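You operate a simulated robot arm through the tools that you are given. There is no shell and no other tool. Be economical: measure what you need, move in short steps, check, and stop when the job is done.

You run a simulated two-armed robot. Do the job below in one go: nothing can be reset, and whatever is moved stays where it is left.

## Task
Take the lid off the scrap tin and lay it down on the top of the packing bench.

Only the result counts: the job must be done as asked and must still hold three seconds after the hand-in. Knocking over, shifting, dropping, spilling or breaking anything else fails it. Lids that push on must go on centred and level and be pressed home; caps that screw on are set level and turned clockwise until they are tight.

## Robot
Two 6-joint arms with two-finger grippers on one trunk, on a base that drives. Base frame: it is fixed to the floor where the robot stands at the start and does not move with it; the origin is under the middle of the robot, x ahead of it, y to its left, z up; the surface under the hand at the start is at about z = 860. Lengths are in mm, angles in rad, forces in N, time in s.
The left shoulder is at the start at [60, 143, 875], the right one opposite. With the tool pointing down near the work surface each hand reaches from about 280 to 700 mm from the robot's upright axis, wherever it stands, measured 20 degrees to its own side. Payload 2.45 kg a hand.
The tool frame of a hand sits at the grasp point between the pads (the TCP): z along the fingers, y along the line on which they close. The tips reach 26 mm beyond it. The gripper opens to 96 mm. The gripper's body begins 69 mm behind the TCP.
Orientation is told as [roll, pitch, yaw] about the base's x, y, z axes, in that order, counted from this pose: with the fingers straight down and closing along the base's y, the tool's x points along the base's -x, its y along +y and its z along -z.

## Interface
- The arms move only by the tool jog_arm. It takes "left_plan", "right_plan" or both (then of equal length, played together; a hand with none holds still); each is a list of rows, each a list of 7 numbers: the turn, a rotation vector about the tool's x, y, z in rad, then the shift along the tool's x, y, z in mm, then the gripper command, from -1 (fully open) to 1 (shut), values between in proportion. In form: [[rx, ry, rz, x, y, z, jaw], ...]. A call has 1 to 20 rows; each row is the pose to reach, as a shift and turn from the pose commanded when the call began, along the tool's axes at that moment. Rows are played at 5 a second. More than 50 mm and 0.15 rad between two rows, or a gripper value outside its range, and nothing of the call is played. A pose out of reach is approached as far as the arm can. The call stops where the force on the tool passes 40 N (or 10 N more than at its start, if that is more) or the arm is blocked; 0.2 s more then pass. Each finger halts on what it meets, pressing with about 42 N; the grip force reading is that of the motor and also rises with nothing between the fingers. The clock runs only during rows and for 0.2 s after the last one: add rows that repeat a pose to give the fingers time. It gives the time, the measured TCP pose, the force on the tool (base axes), the opening and the grip force at its end, in the units of the frame above (readings bear some noise), with the torque about the TCP (base axes, N m) and any sound that the robot's microphone picked up, and new pictures: "show" is both (left out), scene, wrist or none (wrist: the cameras of the hands that moved).
- Cameras (640 x 400 px; columns grow to the right, rows downward): "scene" is now at [142.9, -4.9, 1483.7]; the picture's right is [-0.07, -1.00, 0.00], its down [-0.71, 0.05, -0.70] and it looks along [0.70, -0.05, -0.71] (base axes); focal length 256 px, centre (320, 200). "left" rides on the left gripper at [81, -3, -98] in its tool frame; the picture's right is [0.04, 1.00, 0.00], its down [-0.73, 0.03, -0.68] and it looks along [-0.68, 0.03, 0.73] (tool axes); focal length 256 px, centre (320, 200). "right" rides on the right gripper at [82, 3, -98] in its tool frame; the picture's right is [-0.04, 1.00, 0.00], its down [-0.73, -0.03, -0.68] and it looks along [-0.68, -0.03, 0.73] (tool axes); focal length 256 px, centre (320, 200). There is no depth. A picture from a camera that has moved, and an enlarged one, comes with that camera's place and axes in the base frame and with its lens.
- lift_body(by): slides the trunk up (or, below 0, down) by that many mm; the arms and the scene camera ride with it, the base frame stays. It gives what a move gives, with no picture.
- roll_base(legs): drives the robot by 1 to 6 legs, each [ahead, turn to the left] in mm and rad, along the robot's own axes; the way and the turn of a leg run together, so that a leg with both is an arc; at most 1500 mm and 3.142 rad a leg. The arms and the cameras ride along, it lands a little off, and it stops where it bumps. It gives what a move gives, and a new picture of the scene camera.
- pan_tilt(pan, tilt): turns the head with the scene camera to pan (to the left, within 1.501 rad either way) and tilt (down, from -0.506 to 1.204), counted from straight ahead of the robot. It gives what a move gives, and a new picture of the scene camera.
- close_up(camera, box): a new picture of the part [left, top, right, bottom] of that camera's present view, enlarged. The clock stands still meanwhile.
- close_job(): hands the job in; it is judged then, once.

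Go step by step. Nothing tells you exact positions but the pictures and the camera data: compare them with the known pose of the tool, close in by small moves and look again before you grip or let go. The budget is 120 turns and 260 pictures, counting those below and the enlarged ones. Unless the task says otherwise, let go and move clear before handing in, and close with one line.

The tools are called as a command line: name --argument value ..., lists and objects as JSON in quotes. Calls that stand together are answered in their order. jog_arm: Moves the arms, as the interface text tells. Its arguments: {"type":"object","properties":{"left_plan":{"type":"array","items":{"type":"array","items":{"type":"number"}}},"right_plan":{"type":"array","items":{"type":"array","items":{"type":"number"}}},"show":{"type":"string","enum":["both","scene","wrist","none"]}},"required":[]} The other tools are called the same way: lift_body (by) slides the trunk up or down; roll_base (legs) drives the base; pan_tilt (pan, tilt) turns the head that bears the scene camera; close_up (camera, box) takes an enlarged picture of a part of a camera's view; close_job () hands the job in.

At the start:

```text
time_s: 0.0
left_position: [460.3, 174.4, 1123.2]
left_orientation: [0.001, 0.0, -0.005]
left_contact_force: [-0.3, 0.3, 0.4]
left_ft_torque: [0.0, 0.01, 0.0]
left_finger_gap: 95.8
left_gripper_force: 0.0
right_position: [447.2, -246.4, 1102.5]
right_orientation: [0.001, -0.002, -0.005]
right_contact_force: [0.0, 0.9, 0.5]
right_ft_torque: [0.01, 0.0, -0.07]
right_finger_gap: 96.1
right_gripper_force: 0.0
trunk travel left (down, up): [-500.0, 90.0]
robot x, y, heading: [-1.3, 3.4, 0.0]
head pan, tilt: [-0.073, 0.789]
```

scene: 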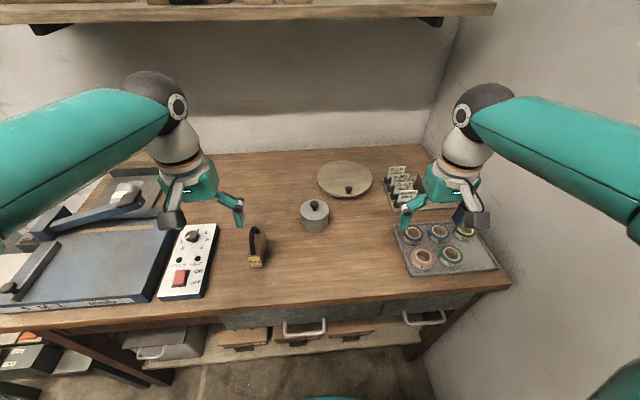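
right: 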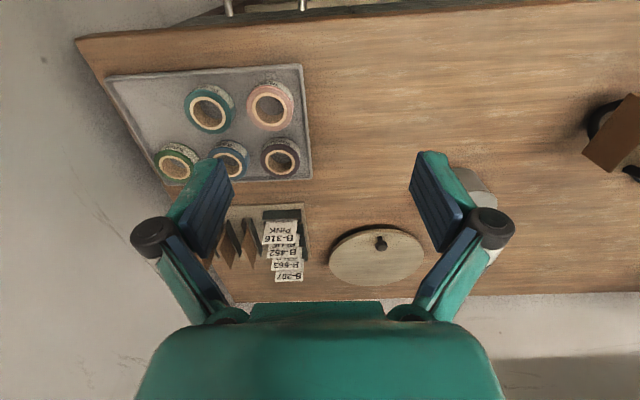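
left: 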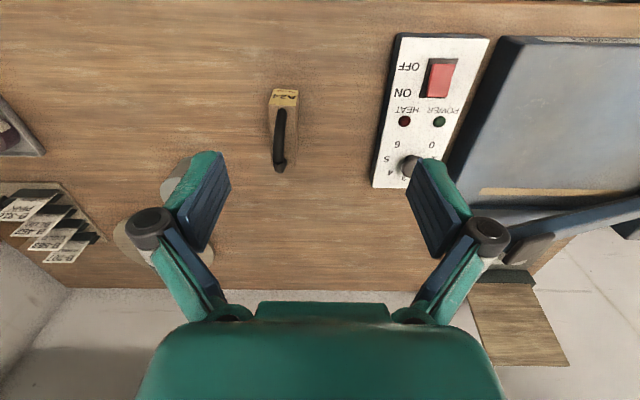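

I see a small grey tin with a dark knob at mid-bench and a flat round thing with a knob further back. I'll enlarge both to tell which is the scrap tin.

close_up --camera "scene" --box '[280, 150, 400, 240]'

close_up --camera "right" --box '[300, 130, 540, 300]'

pan_tilt --pan 0 --tilt 0.2

```text
4.44 times, centred on (340, 195) of scene
camera zoom: at [142.9, -4.9, 1483.7], right [-0.07, -1.0, 0.0], down [-0.71, 0.05, -0.7], along [0.7, -0.05, -0.71], focal length 1136 px, centre (231, 222)
```

zoom: 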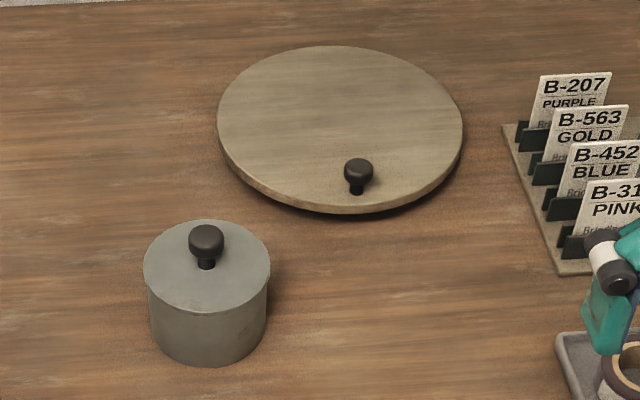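

```text
2.35 times, centred on (420, 215) of right
camera zoom: at [367.0, -241.8, 1200.4], right [0.05, 1.0, 0.0], down [0.73, -0.03, 0.68], along [0.68, -0.03, -0.73], focal length 602 px, centre (85, 165)
```

zoom: 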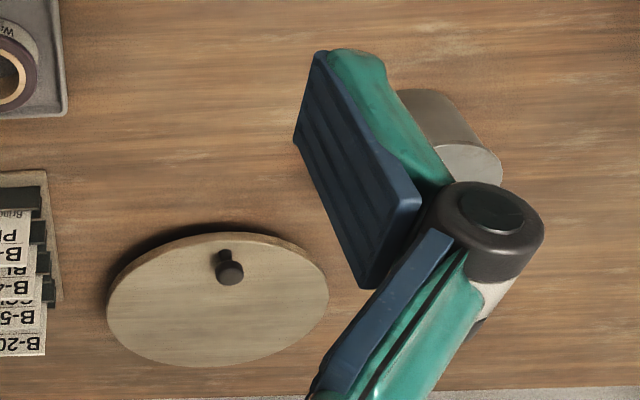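

```text
time_s: 1.0
left_position: [459.8, 173.6, 1123.1]
left_orientation: [0.0, -0.001, -0.006]
left_contact_force: [1.1, -0.1, 0.4]
left_ft_torque: [-0.02, -0.03, -0.02]
left_finger_gap: 96.0
left_gripper_force: 0.0
right_position: [448.1, -246.6, 1103.4]
right_orientation: [0.0, 0.0, -0.005]
right_contact_force: [-0.5, 0.2, 0.5]
right_ft_torque: [-0.02, 0.03, 0.0]
right_finger_gap: 96.0
right_gripper_force: 0.1
trunk travel left (down, up): [-500.0, 90.0]
robot x, y, heading: [2.7, 2.1, 0.002]
head pan, tilt: [0.0, 0.201]
camera scene: at [155.1, 1.0, 1536.4], right [0.0, -1.0, 0.0], down [-0.2, 0.0, -0.98], along [0.98, 0.0, -0.2], focal length 256 px, centre (320, 200)
```

scene: 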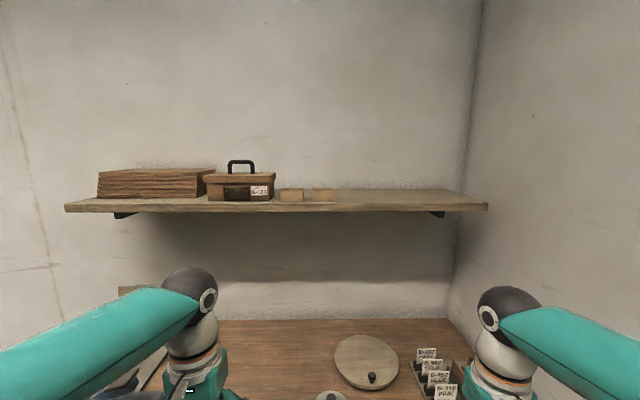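

The grey tin with a knobbed lid is the likely scrap tin; the flat disc with a knob could be a turntable or other lid. I'll look left and right for other benches or tins.

pan_tilt --pan 1.2 --tilt 0.6

pan_tilt --pan -1.2 --tilt 0.6

pan_tilt --pan 0 --tilt 0.9

```text
time_s: 2.4
left_position: [461.0, 172.5, 1124.2]
left_orientation: [-0.001, 0.0, -0.005]
left_contact_force: [-0.4, -0.8, -0.6]
left_ft_torque: [0.01, 0.02, 0.01]
left_finger_gap: 96.2
left_gripper_force: 0.0
right_position: [447.5, -246.2, 1102.9]
right_orientation: [0.0, 0.0, -0.004]
right_contact_force: [-0.4, -0.1, -0.3]
right_ft_torque: [-0.01, -0.04, 0.02]
right_finger_gap: 95.8
right_gripper_force: 0.1
trunk travel left (down, up): [-500.0, 90.0]
robot x, y, heading: [-0.4, -1.3, -0.004]
head pan, tilt: [1.201, 0.6]
camera scene: at [93.9, 83.4, 1499.8], right [0.93, -0.36, 0.0], down [-0.2, -0.53, -0.83], along [0.3, 0.77, -0.56], focal length 256 px, centre (320, 200)
```

scene: 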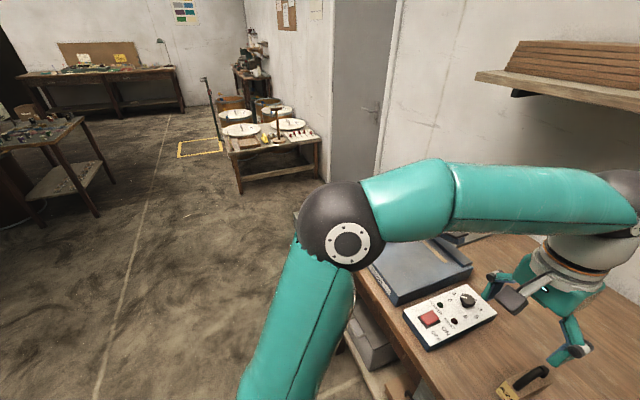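

```text
time_s: 4.6
left_position: [459.1, 173.7, 1122.7]
left_orientation: [0.001, 0.001, -0.004]
left_contact_force: [-0.1, 0.4, -0.5]
left_ft_torque: [-0.01, -0.01, 0.0]
left_finger_gap: 96.0
left_gripper_force: 0.0
right_position: [448.6, -245.8, 1102.5]
right_orientation: [-0.001, 0.001, -0.006]
right_contact_force: [-0.5, -0.7, 0.6]
right_ft_torque: [-0.02, 0.01, 0.0]
right_finger_gap: 96.1
right_gripper_force: 0.0
trunk travel left (down, up): [-500.0, 90.0]
robot x, y, heading: [-1.9, 2.4, -0.001]
head pan, tilt: [-1.201, 0.6]
camera scene: at [93.9, -81.4, 1499.7], right [-0.93, -0.36, 0.0], down [-0.21, 0.53, -0.82], along [0.3, -0.77, -0.57], focal length 256 px, centre (320, 200)
```

scene: 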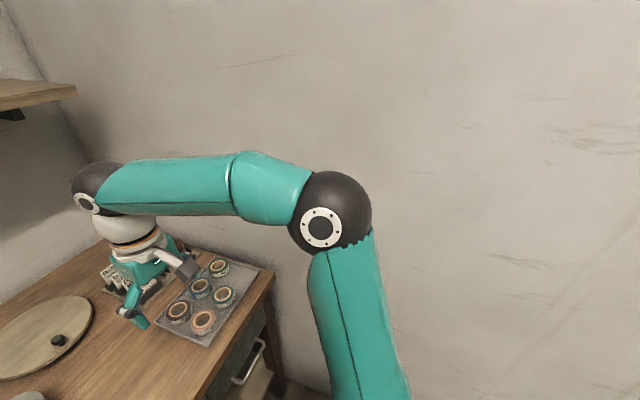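

```text
time_s: 6.0
left_position: [460.7, 174.1, 1123.7]
left_orientation: [0.0, 0.001, -0.004]
left_contact_force: [-0.1, 0.7, 0.2]
left_ft_torque: [0.0, 0.04, 0.01]
left_finger_gap: 96.1
left_gripper_force: 0.0
right_position: [448.0, -245.4, 1103.3]
right_orientation: [-0.001, 0.001, -0.005]
right_contact_force: [0.5, -1.2, 0.5]
right_ft_torque: [0.0, 0.04, -0.03]
right_finger_gap: 95.7
right_gripper_force: 0.0
trunk travel left (down, up): [-500.0, 90.0]
robot x, y, heading: [1.7, -2.5, -0.0]
head pan, tilt: [0.0, 0.901]
camera scene: at [137.4, 0.9, 1474.9], right [0.0, -1.0, 0.0], down [-0.78, 0.0, -0.62], along [0.62, 0.0, -0.78], focal length 256 px, centre (320, 200)
```

scene: 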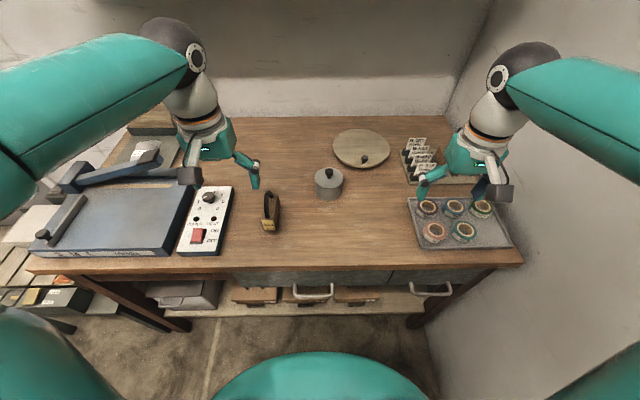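

No other tin is nearby, so the grey tin at about (661, -26) with its knob at z≈940 is the scrap tin. It is near the reach limit, so I drive 80 mm closer first.

roll_base --legs '[[80, 0]]'

```text
time_s: 7.0
left_position: [540.9, 175.0, 1122.9]
left_orientation: [0.0, 0.001, -0.004]
left_contact_force: [-0.2, -0.3, 0.5]
left_ft_torque: [-0.01, 0.02, 0.03]
left_finger_gap: 96.1
left_gripper_force: 0.0
right_position: [529.7, -246.1, 1102.4]
right_orientation: [0.001, 0.002, -0.004]
right_contact_force: [0.4, 0.2, -1.3]
right_ft_torque: [0.02, 0.05, 0.01]
right_finger_gap: 96.2
right_gripper_force: 0.2
trunk travel left (down, up): [-500.0, 90.0]
robot x, y, heading: [78.7, 0.4, -0.001]
head pan, tilt: [0.0, 0.901]
camera scene: at [219.2, 1.1, 1474.7], right [0.0, -1.0, 0.0], down [-0.79, 0.0, -0.62], along [0.62, 0.0, -0.79], focal length 256 px, centre (320, 200)
```

scene: 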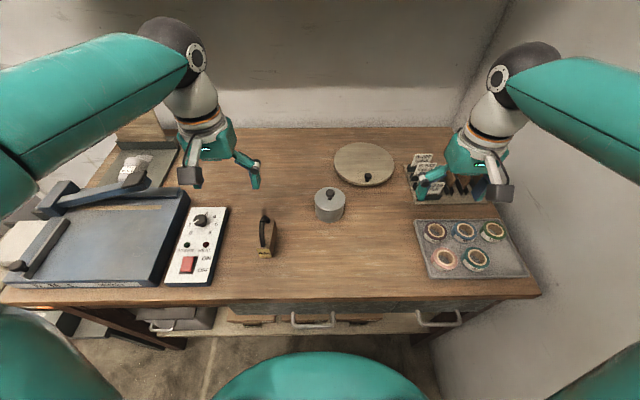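

The tin is unmoved and now well in reach. I bring the right hand over it, staying high.

jog_arm --right_plan '[[0, 0, 0, -21, 37, 10, -1], [0, 0, 0, -42, 73, 20, -1], [0, 0, 0, -63, 110, 31, -1], [0, 0, 0, -84, 147, 41, -1], [0, 0, 0, -105, 184, 52, -1], [0, 0, 0, -125, 220, 62, -1], [0, 0, 0, -125, 220, 62, -1]]'

```text
time_s: 8.7
left_position: [539.0, 172.9, 1124.2]
left_orientation: [0.0, 0.0, -0.004]
left_contact_force: [-0.2, -0.3, 0.0]
left_ft_torque: [0.02, -0.03, -0.03]
left_finger_gap: 96.2
left_gripper_force: 0.1
right_position: [653.3, -25.4, 1042.6]
right_orientation: [-0.001, 0.0, -0.004]
right_contact_force: [0.4, 0.5, -0.1]
right_ft_torque: [-0.05, -0.03, 0.01]
right_finger_gap: 96.0
right_gripper_force: 0.1
trunk travel left (down, up): [-500.0, 90.0]
robot x, y, heading: [80.2, 2.3, -0.002]
head pan, tilt: [0.0, 0.901]
camera scene: at [216.1, 0.6, 1475.0], right [0.0, -1.0, 0.0], down [-0.78, 0.0, -0.62], along [0.62, 0.0, -0.78], focal length 256 px, centre (320, 200)
camera right: at [572.3, -22.3, 1139.9], right [0.05, 1.0, 0.0], down [0.73, -0.03, 0.68], along [0.68, -0.03, -0.73], focal length 256 px, centre (320, 200)
```

scene: 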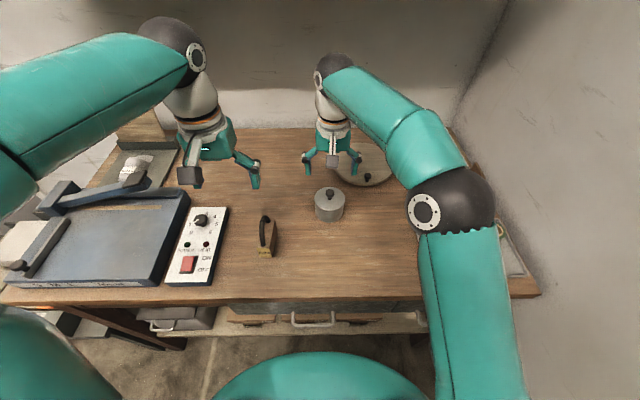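
right: 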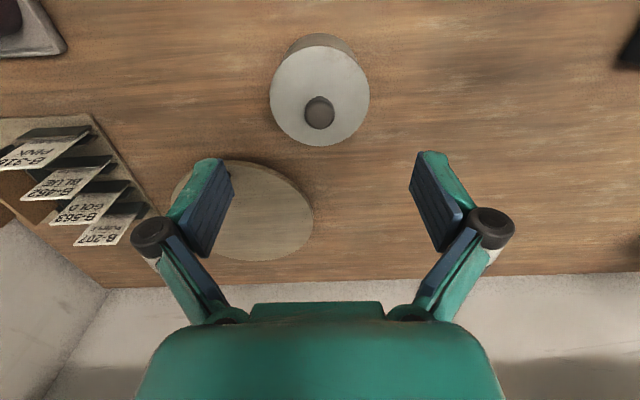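

Both views put the knob at about (660, -27), ball centre z≈943. I lower to just above it and check.

jog_arm --right_plan '[[0, 0, 0, -6, -1, 33, -0.6], [0, 0, 0, -6, -1, 66, -0.3], [0, 0, 0, -6, -1, 66, -0.3], [0, 0, 0, -6, -1, 66, -0.3]]'

close_up --camera "scene" --box '[280, 140, 400, 240]'

```text
time_s: 9.7
left_position: [539.1, 173.8, 1123.2]
left_orientation: [0.0, 0.0, -0.004]
left_contact_force: [0.2, -0.6, -1.1]
left_ft_torque: [-0.01, -0.01, -0.02]
left_finger_gap: 95.9
left_gripper_force: 0.0
right_position: [658.2, -29.1, 976.8]
right_orientation: [0.0, 0.002, -0.005]
right_contact_force: [0.7, -0.1, 0.5]
right_ft_torque: [0.0, -0.02, 0.02]
right_finger_gap: 62.7
right_gripper_force: 0.1
trunk travel left (down, up): [-500.0, 90.0]
robot x, y, heading: [79.6, -2.0, -0.003]
head pan, tilt: [0.0, 0.901]
camera scene: at [217.2, 1.1, 1474.9], right [0.0, -1.0, 0.0], down [-0.78, 0.0, -0.62], along [0.62, 0.0, -0.78], focal length 256 px, centre (320, 200)
camera right: at [578.4, -24.4, 1074.0], right [0.04, 1.0, 0.0], down [0.73, -0.03, 0.68], along [0.68, -0.03, -0.73], focal length 256 px, centre (320, 200)
```

scene: 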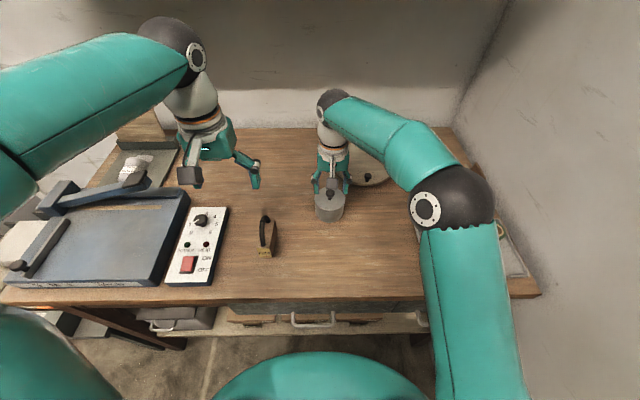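
right: 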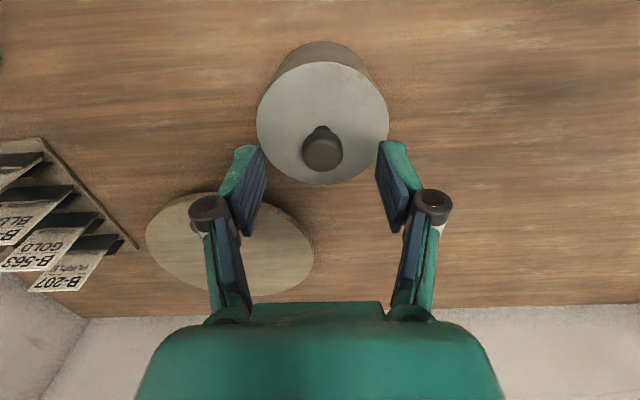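

```text
4.00 times, centred on (340, 190) of scene
camera zoom: at [217.2, 1.1, 1474.9], right [0.0, -1.0, 0.0], down [-0.78, 0.0, -0.62], along [0.62, 0.0, -0.78], focal length 1022 px, centre (240, 240)
```

zoom: 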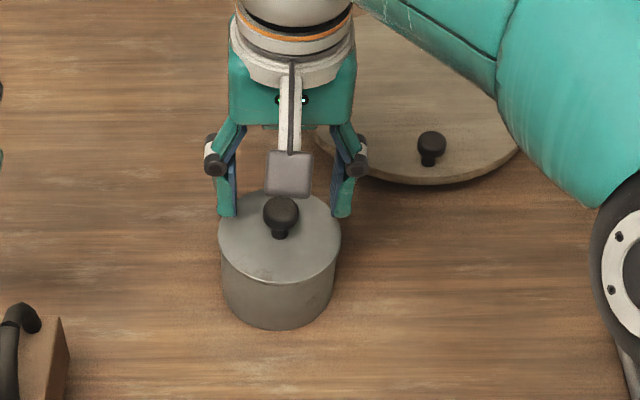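

The knob is centred between the fingers. I descend 29 mm, then close slowly.

jog_arm --right_plan '[[0, 0, 0, 0, 0, 10, -0.3], [0, 0, 0, 0, 0, 18, -0.3], [0, 0, 0, 0, 0, 24, -0.3], [0, 0, 0, 0, 0, 29, -0.3], [0, 0, 0, 0, 0, 29, -0.3]]' --show "wrist"

close_up --camera "scene" --box '[280, 140, 400, 240]'

```text
time_s: 10.8
left_position: [539.5, 174.1, 1123.5]
left_orientation: [0.001, 0.0, -0.005]
left_contact_force: [-0.3, -0.6, 0.1]
left_ft_torque: [-0.01, -0.01, -0.01]
left_finger_gap: 96.0
left_gripper_force: 0.0
right_position: [659.2, -28.5, 947.7]
right_orientation: [0.0, 0.0, -0.005]
right_contact_force: [0.5, 0.5, -0.8]
right_ft_torque: [0.02, 0.02, -0.01]
right_finger_gap: 62.2
right_gripper_force: 0.0
trunk travel left (down, up): [-500.0, 90.0]
robot x, y, heading: [80.6, -1.4, -0.002]
head pan, tilt: [0.0, 0.901]
camera right: at [578.7, -24.4, 1044.7], right [0.04, 1.0, 0.0], down [0.73, -0.03, 0.68], along [0.68, -0.03, -0.73], focal length 256 px, centre (320, 200)
```

right: 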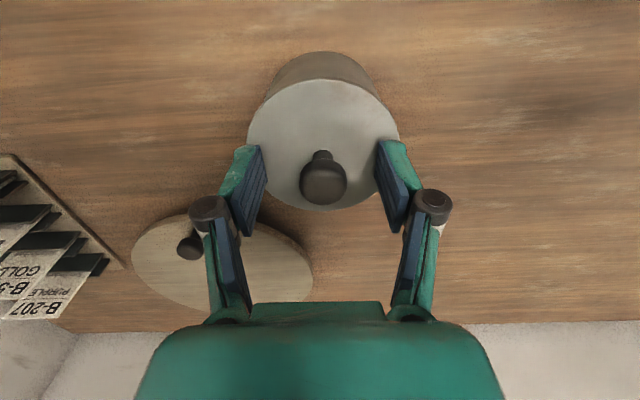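

```text
4.00 times, centred on (340, 190) of scene
camera zoom: at [217.1, 1.1, 1474.9], right [0.0, -1.0, 0.0], down [-0.78, 0.0, -0.62], along [0.62, 0.0, -0.78], focal length 1022 px, centre (240, 240)
```

zoom: 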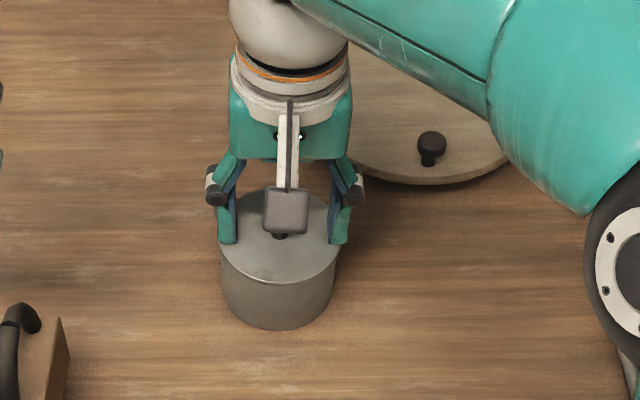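

The fingers straddle the knob; I shift 2 mm in y and close.

jog_arm --right_plan '[[0, 0, 0, 0, 2, 1, -0.3], [0, 0, 0, 0, 2, 1, 0.2], [0, 0, 0, 0, 2, 1, 0.5], [0, 0, 0, 0, 2, 1, 1], [0, 0, 0, 0, 2, 1, 1], [0, 0, 0, 0, 2, 1, 1]]' --show "wrist"

```text
time_s: 12.2
left_position: [538.0, 173.6, 1124.4]
left_orientation: [0.0, -0.002, -0.005]
left_contact_force: [0.9, 0.7, 0.3]
left_ft_torque: [-0.01, 0.0, -0.05]
left_finger_gap: 96.1
left_gripper_force: 0.0
right_position: [659.1, -26.4, 947.9]
right_orientation: [0.003, -0.006, -0.007]
right_contact_force: [5.0, -8.3, 26.8]
right_ft_torque: [-0.15, -0.02, 0.03]
right_finger_gap: 20.2
right_gripper_force: 42.0
trunk travel left (down, up): [-500.0, 90.0]
robot x, y, heading: [76.9, -1.2, 0.004]
head pan, tilt: [0.0, 0.901]
camera right: at [577.6, -22.6, 1045.8], right [0.05, 1.0, 0.0], down [0.73, -0.04, 0.68], along [0.68, -0.03, -0.73], focal length 256 px, centre (320, 200)
```

right: 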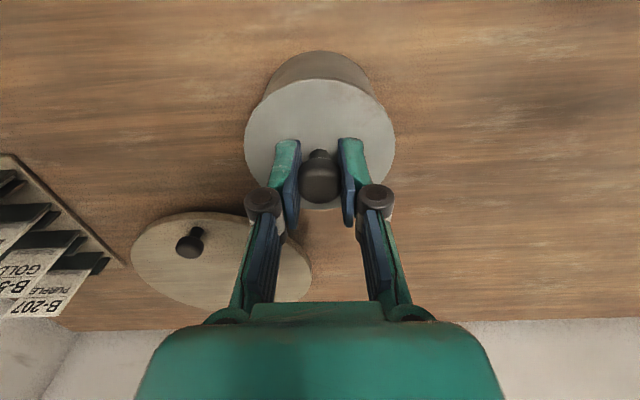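

The knob is held (20 mm gap), with some upward force on the tool. I lift gently in small steps.

jog_arm --right_plan '[[0, 0, 0, 0, 0, -1, 1], [0, 0, 0, 0, 0, -2, 1], [0, 0, 0, 0, 0, -4, 1], [0, 0, 0, 0, 0, -7, 1], [0, 0, 0, 0, 0, -10, 1], [0, 0, 0, 0, 0, -10, 1]]' --show "wrist"

close_up --camera "scene" --box '[280, 140, 400, 240]'

```text
time_s: 13.7
left_position: [539.6, 173.6, 1124.8]
left_orientation: [-0.002, 0.001, -0.006]
left_contact_force: [-0.5, 0.1, 0.1]
left_ft_torque: [0.04, 0.0, -0.01]
left_finger_gap: 95.9
left_gripper_force: 0.1
right_position: [659.8, -24.6, 956.0]
right_orientation: [-0.001, 0.002, -0.004]
right_contact_force: [0.0, 0.7, -0.2]
right_ft_torque: [-0.01, -0.01, 0.0]
right_finger_gap: 19.8
right_gripper_force: 41.9
trunk travel left (down, up): [-500.0, 90.0]
robot x, y, heading: [80.2, -1.2, 0.0]
head pan, tilt: [0.0, 0.901]
heard: snap
camera right: at [578.2, -21.0, 1053.5], right [0.04, 1.0, 0.0], down [0.73, -0.03, 0.68], along [0.68, -0.03, -0.74], focal length 256 px, centre (320, 200)
```

right: 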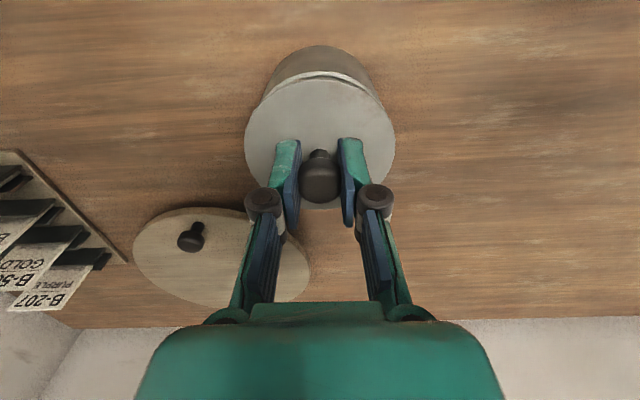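

```text
4.00 times, centred on (340, 190) of scene
camera zoom: at [217.1, 1.1, 1474.9], right [0.0, -1.0, 0.0], down [-0.78, 0.0, -0.62], along [0.62, 0.0, -0.78], focal length 1022 px, centre (240, 240)
```

zoom: 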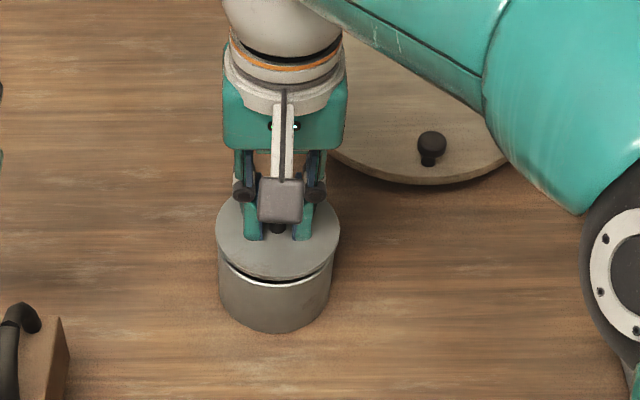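

The lid snapped off and rides on the gripper, the tin staying put. I lift it straight up clear.

jog_arm --right_plan '[[0, 0, 0, 0, 0, -10, 1], [0, 0, 0, 0, 0, -20, 1], [0, 0, 0, 0, 0, -35, 1], [0, 0, 0, 0, 0, -60, 1], [0, 0, 0, 0, 0, -84, 1], [0, 0, 0, 0, 0, -84, 1]]'

close_up --camera "scene" --box '[280, 120, 400, 240]'

```text
time_s: 15.1
left_position: [539.9, 174.7, 1123.0]
left_orientation: [0.0, 0.003, -0.005]
left_contact_force: [0.5, 0.0, -0.5]
left_ft_torque: [-0.01, -0.01, 0.03]
left_finger_gap: 96.1
left_gripper_force: 0.1
right_position: [658.6, -25.3, 1040.3]
right_orientation: [0.0, 0.002, -0.006]
right_contact_force: [-0.5, -0.2, -0.9]
right_ft_torque: [0.01, -0.01, 0.02]
right_finger_gap: 20.0
right_gripper_force: 42.4
trunk travel left (down, up): [-500.0, 90.0]
robot x, y, heading: [79.6, -2.5, -0.001]
head pan, tilt: [0.0, 0.901]
camera scene: at [217.3, 1.1, 1474.9], right [0.0, -1.0, 0.0], down [-0.78, 0.0, -0.62], along [0.62, 0.0, -0.78], focal length 256 px, centre (320, 200)
camera right: at [577.9, -21.4, 1138.1], right [0.04, 1.0, 0.0], down [0.73, -0.03, 0.68], along [0.68, -0.03, -0.74], focal length 256 px, centre (320, 200)
```

scene: 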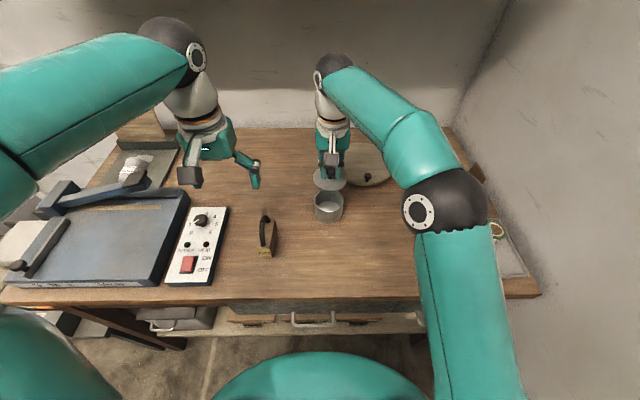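
right: 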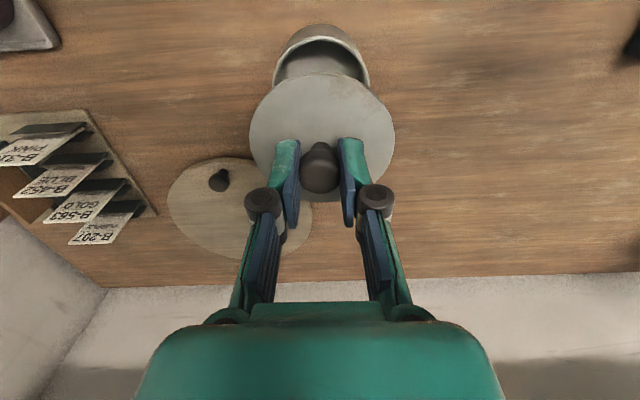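

```text
3.33 times, centred on (340, 180) of scene
camera zoom: at [217.3, 1.1, 1474.9], right [0.0, -1.0, 0.0], down [-0.78, 0.0, -0.62], along [0.62, 0.0, -0.78], focal length 852 px, centre (253, 267)
```

zoom: 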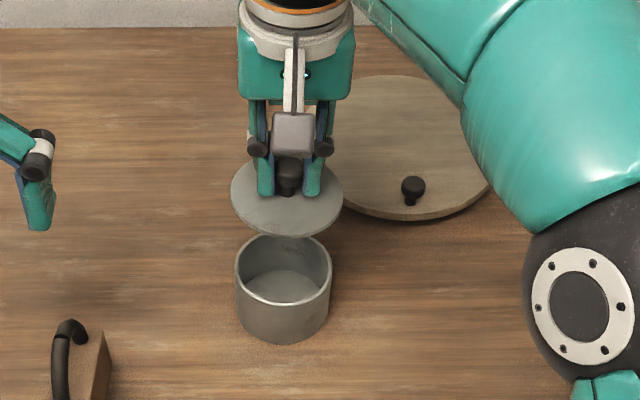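

The tin is open and undisturbed. I carry the lid to the clear stretch of bench at about (530, -110).

jog_arm --right_plan '[[0, 0, 0, 32, -21, 0, 1], [0, 0, 0, 64, -42, 0, 1], [0, 0, 0, 96, -63, 0, 1], [0, 0, 0, 129, -85, 0, 1], [0, 0, 0, 129, -85, 40, 1], [0, 0, 0, 129, -85, 80, 1], [0, 0, 0, 129, -85, 110, 1], [0, 0, 0, 129, -85, 110, 1]]'

close_up --camera "scene" --box '[280, 160, 420, 290]'

```text
time_s: 16.9
left_position: [539.0, 174.7, 1123.1]
left_orientation: [-0.003, 0.0, -0.005]
left_contact_force: [1.1, -0.4, 0.1]
left_ft_torque: [0.0, 0.01, 0.0]
left_finger_gap: 96.2
left_gripper_force: 0.1
right_position: [530.1, -111.2, 928.2]
right_orientation: [0.0, 0.0, -0.005]
right_contact_force: [0.9, -0.4, -0.7]
right_ft_torque: [-0.05, 0.02, -0.05]
right_finger_gap: 20.1
right_gripper_force: 42.4
trunk travel left (down, up): [-500.0, 90.0]
robot x, y, heading: [80.5, 2.1, -0.001]
head pan, tilt: [0.0, 0.901]
camera scene: at [216.3, 1.1, 1475.0], right [0.0, -1.0, 0.0], down [-0.78, 0.0, -0.62], along [0.62, 0.0, -0.78], focal length 256 px, centre (320, 200)
camera right: at [449.4, -106.2, 1026.8], right [0.04, 1.0, 0.0], down [0.73, -0.03, 0.68], along [0.68, -0.03, -0.73], focal length 256 px, centre (320, 200)
```

scene: 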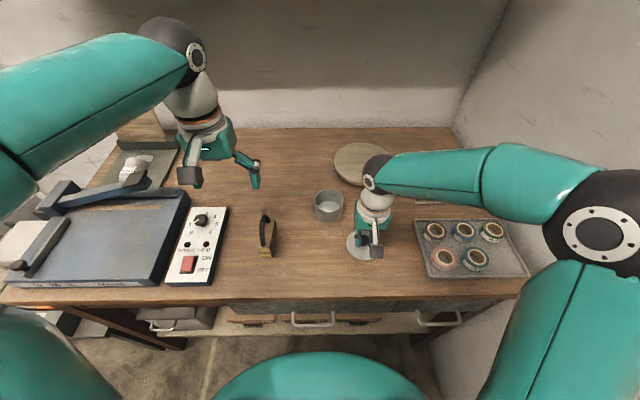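
right: 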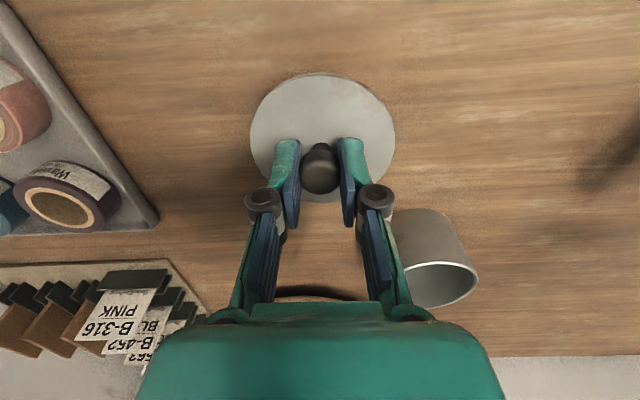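

```text
3.08 times, centred on (350, 225) of scene
camera zoom: at [216.3, 1.1, 1475.0], right [0.0, -1.0, 0.0], down [-0.78, 0.0, -0.62], along [0.62, 0.0, -0.78], focal length 786 px, centre (228, 123)
```

zoom: 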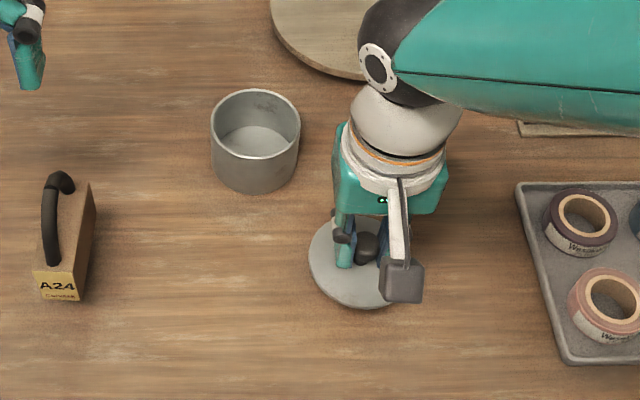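

The spot is clear. I lower slowly toward the bench, watching the force.

jog_arm --right_plan '[[0, 0, 0, 0, 0, 10, 1], [0, 0, 0, 0, 0, 18, 1], [0, 0, 0, 0, 0, 22, 1], [0, 0, 0, 0, 0, 25, 1], [0, 0, 0, 0, 0, 28, 1]]' --show "wrist"

close_up --camera "scene" --box '[320, 210, 420, 280]'

```text
time_s: 18.1
left_position: [538.2, 174.1, 1124.7]
left_orientation: [-0.002, 0.0, -0.005]
left_contact_force: [-0.2, 0.0, 0.4]
left_ft_torque: [0.01, 0.02, 0.02]
left_finger_gap: 95.8
left_gripper_force: 0.0
right_position: [529.9, -108.7, 903.7]
right_orientation: [0.001, -0.004, -0.005]
right_contact_force: [-0.6, 7.0, 15.1]
right_ft_torque: [0.02, -0.14, 0.05]
right_finger_gap: 20.3
right_gripper_force: 41.5
trunk travel left (down, up): [-500.0, 90.0]
robot x, y, heading: [76.5, -0.3, -0.0]
head pan, tilt: [0.0, 0.901]
camera right: at [448.4, -104.3, 1000.4], right [0.04, 1.0, 0.0], down [0.73, -0.03, 0.68], along [0.68, -0.03, -0.73], focal length 256 px, centre (320, 200)
```

right: 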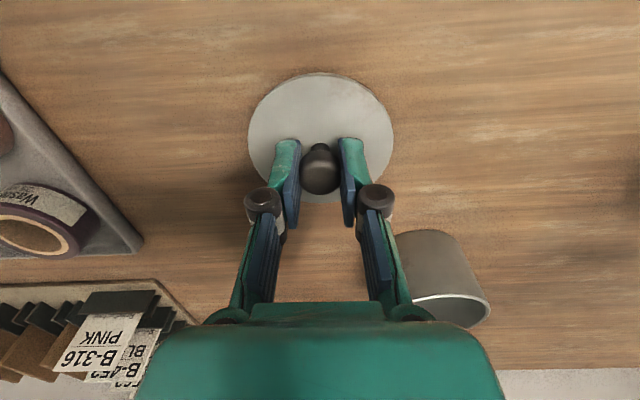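

```text
5.71 times, centred on (370, 245) of scene
camera zoom: at [215.4, 2.5, 1475.4], right [0.0, -1.0, 0.0], down [-0.78, 0.0, -0.62], along [0.62, 0.0, -0.78], focal length 1460 px, centre (34, -57)
```

zoom: 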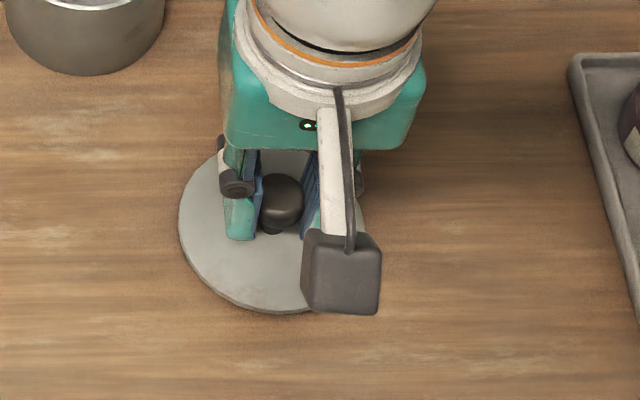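

The lid now rests on the bench (15 N upward). I open the fingers slowly and rise straight up.

jog_arm --right_plan '[[0, 0, 0, 0, 0, -1, 0.4], [0, 0, 0, 0, 0, -1, 0], [0, 0, 0, 0, 0, -1, -0.3], [0, 0, 0, 0, 0, -1, -0.3], [0, 0, 0, 0, 0, -20, -0.3], [0, 0, 0, 0, 0, -60, -0.3], [0, 0, 0, 0, 0, -100, -0.3], [0, 0, 0, 0, 0, -140, -0.3], [0, 0, 0, 0, 0, -140, -0.3]]'

close_up --camera "scene" --box '[280, 160, 420, 290]'

```text
time_s: 20.1
left_position: [538.9, 174.7, 1123.5]
left_orientation: [0.0, 0.0, -0.006]
left_contact_force: [-0.4, -0.9, -0.2]
left_ft_torque: [0.05, -0.02, 0.03]
left_finger_gap: 96.0
left_gripper_force: 0.0
right_position: [526.9, -113.5, 1039.4]
right_orientation: [0.0, 0.001, -0.005]
right_contact_force: [-0.7, -0.1, 0.4]
right_ft_torque: [0.01, 0.03, 0.01]
right_finger_gap: 62.2
right_gripper_force: 0.1
trunk travel left (down, up): [-500.0, 90.0]
robot x, y, heading: [82.5, -2.5, 0.006]
head pan, tilt: [0.0, 0.901]
camera scene: at [217.2, 1.1, 1474.9], right [0.0, -1.0, 0.0], down [-0.78, 0.0, -0.62], along [0.62, 0.0, -0.78], focal length 256 px, centre (320, 200)
camera right: at [445.9, -109.9, 1137.6], right [0.04, 1.0, 0.0], down [0.73, -0.03, 0.68], along [0.68, -0.03, -0.73], focal length 256 px, centre (320, 200)
```

scene: 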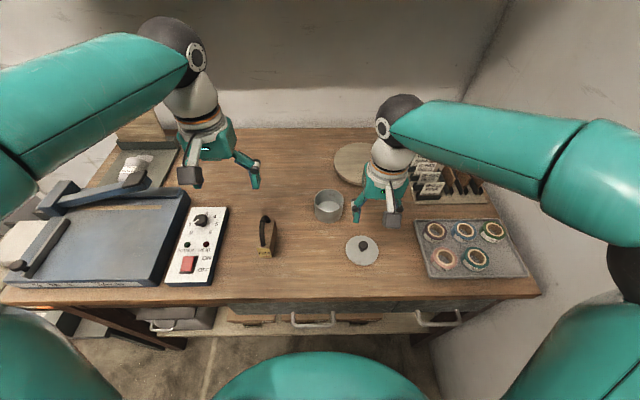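
right: 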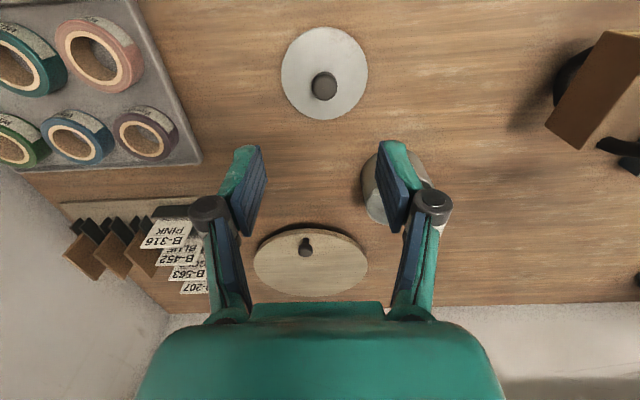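

```text
3.08 times, centred on (350, 225) of scene
camera zoom: at [217.2, 1.1, 1474.9], right [0.0, -1.0, 0.0], down [-0.78, 0.0, -0.62], along [0.62, 0.0, -0.78], focal length 786 px, centre (228, 123)
```

zoom: 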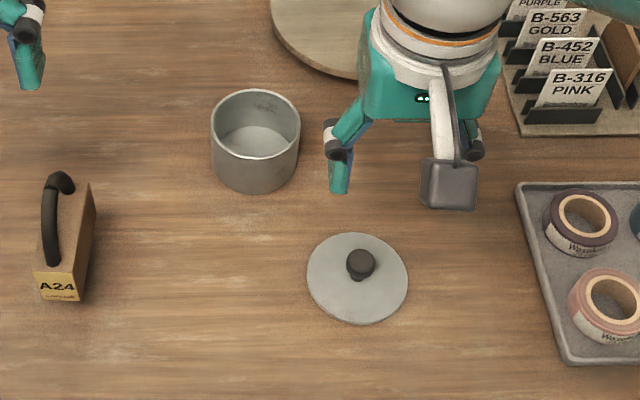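

The lid lies flat on the bench, the tin stands where it was, and the hand is clear, so I hand in.

close_job

```text
The job is handed in.
```

The scrap tin's lid is off and lying flat, knob up, on the packing bench top. The tin hasn't moved, nothing else was disturbed, and the job is handed in.
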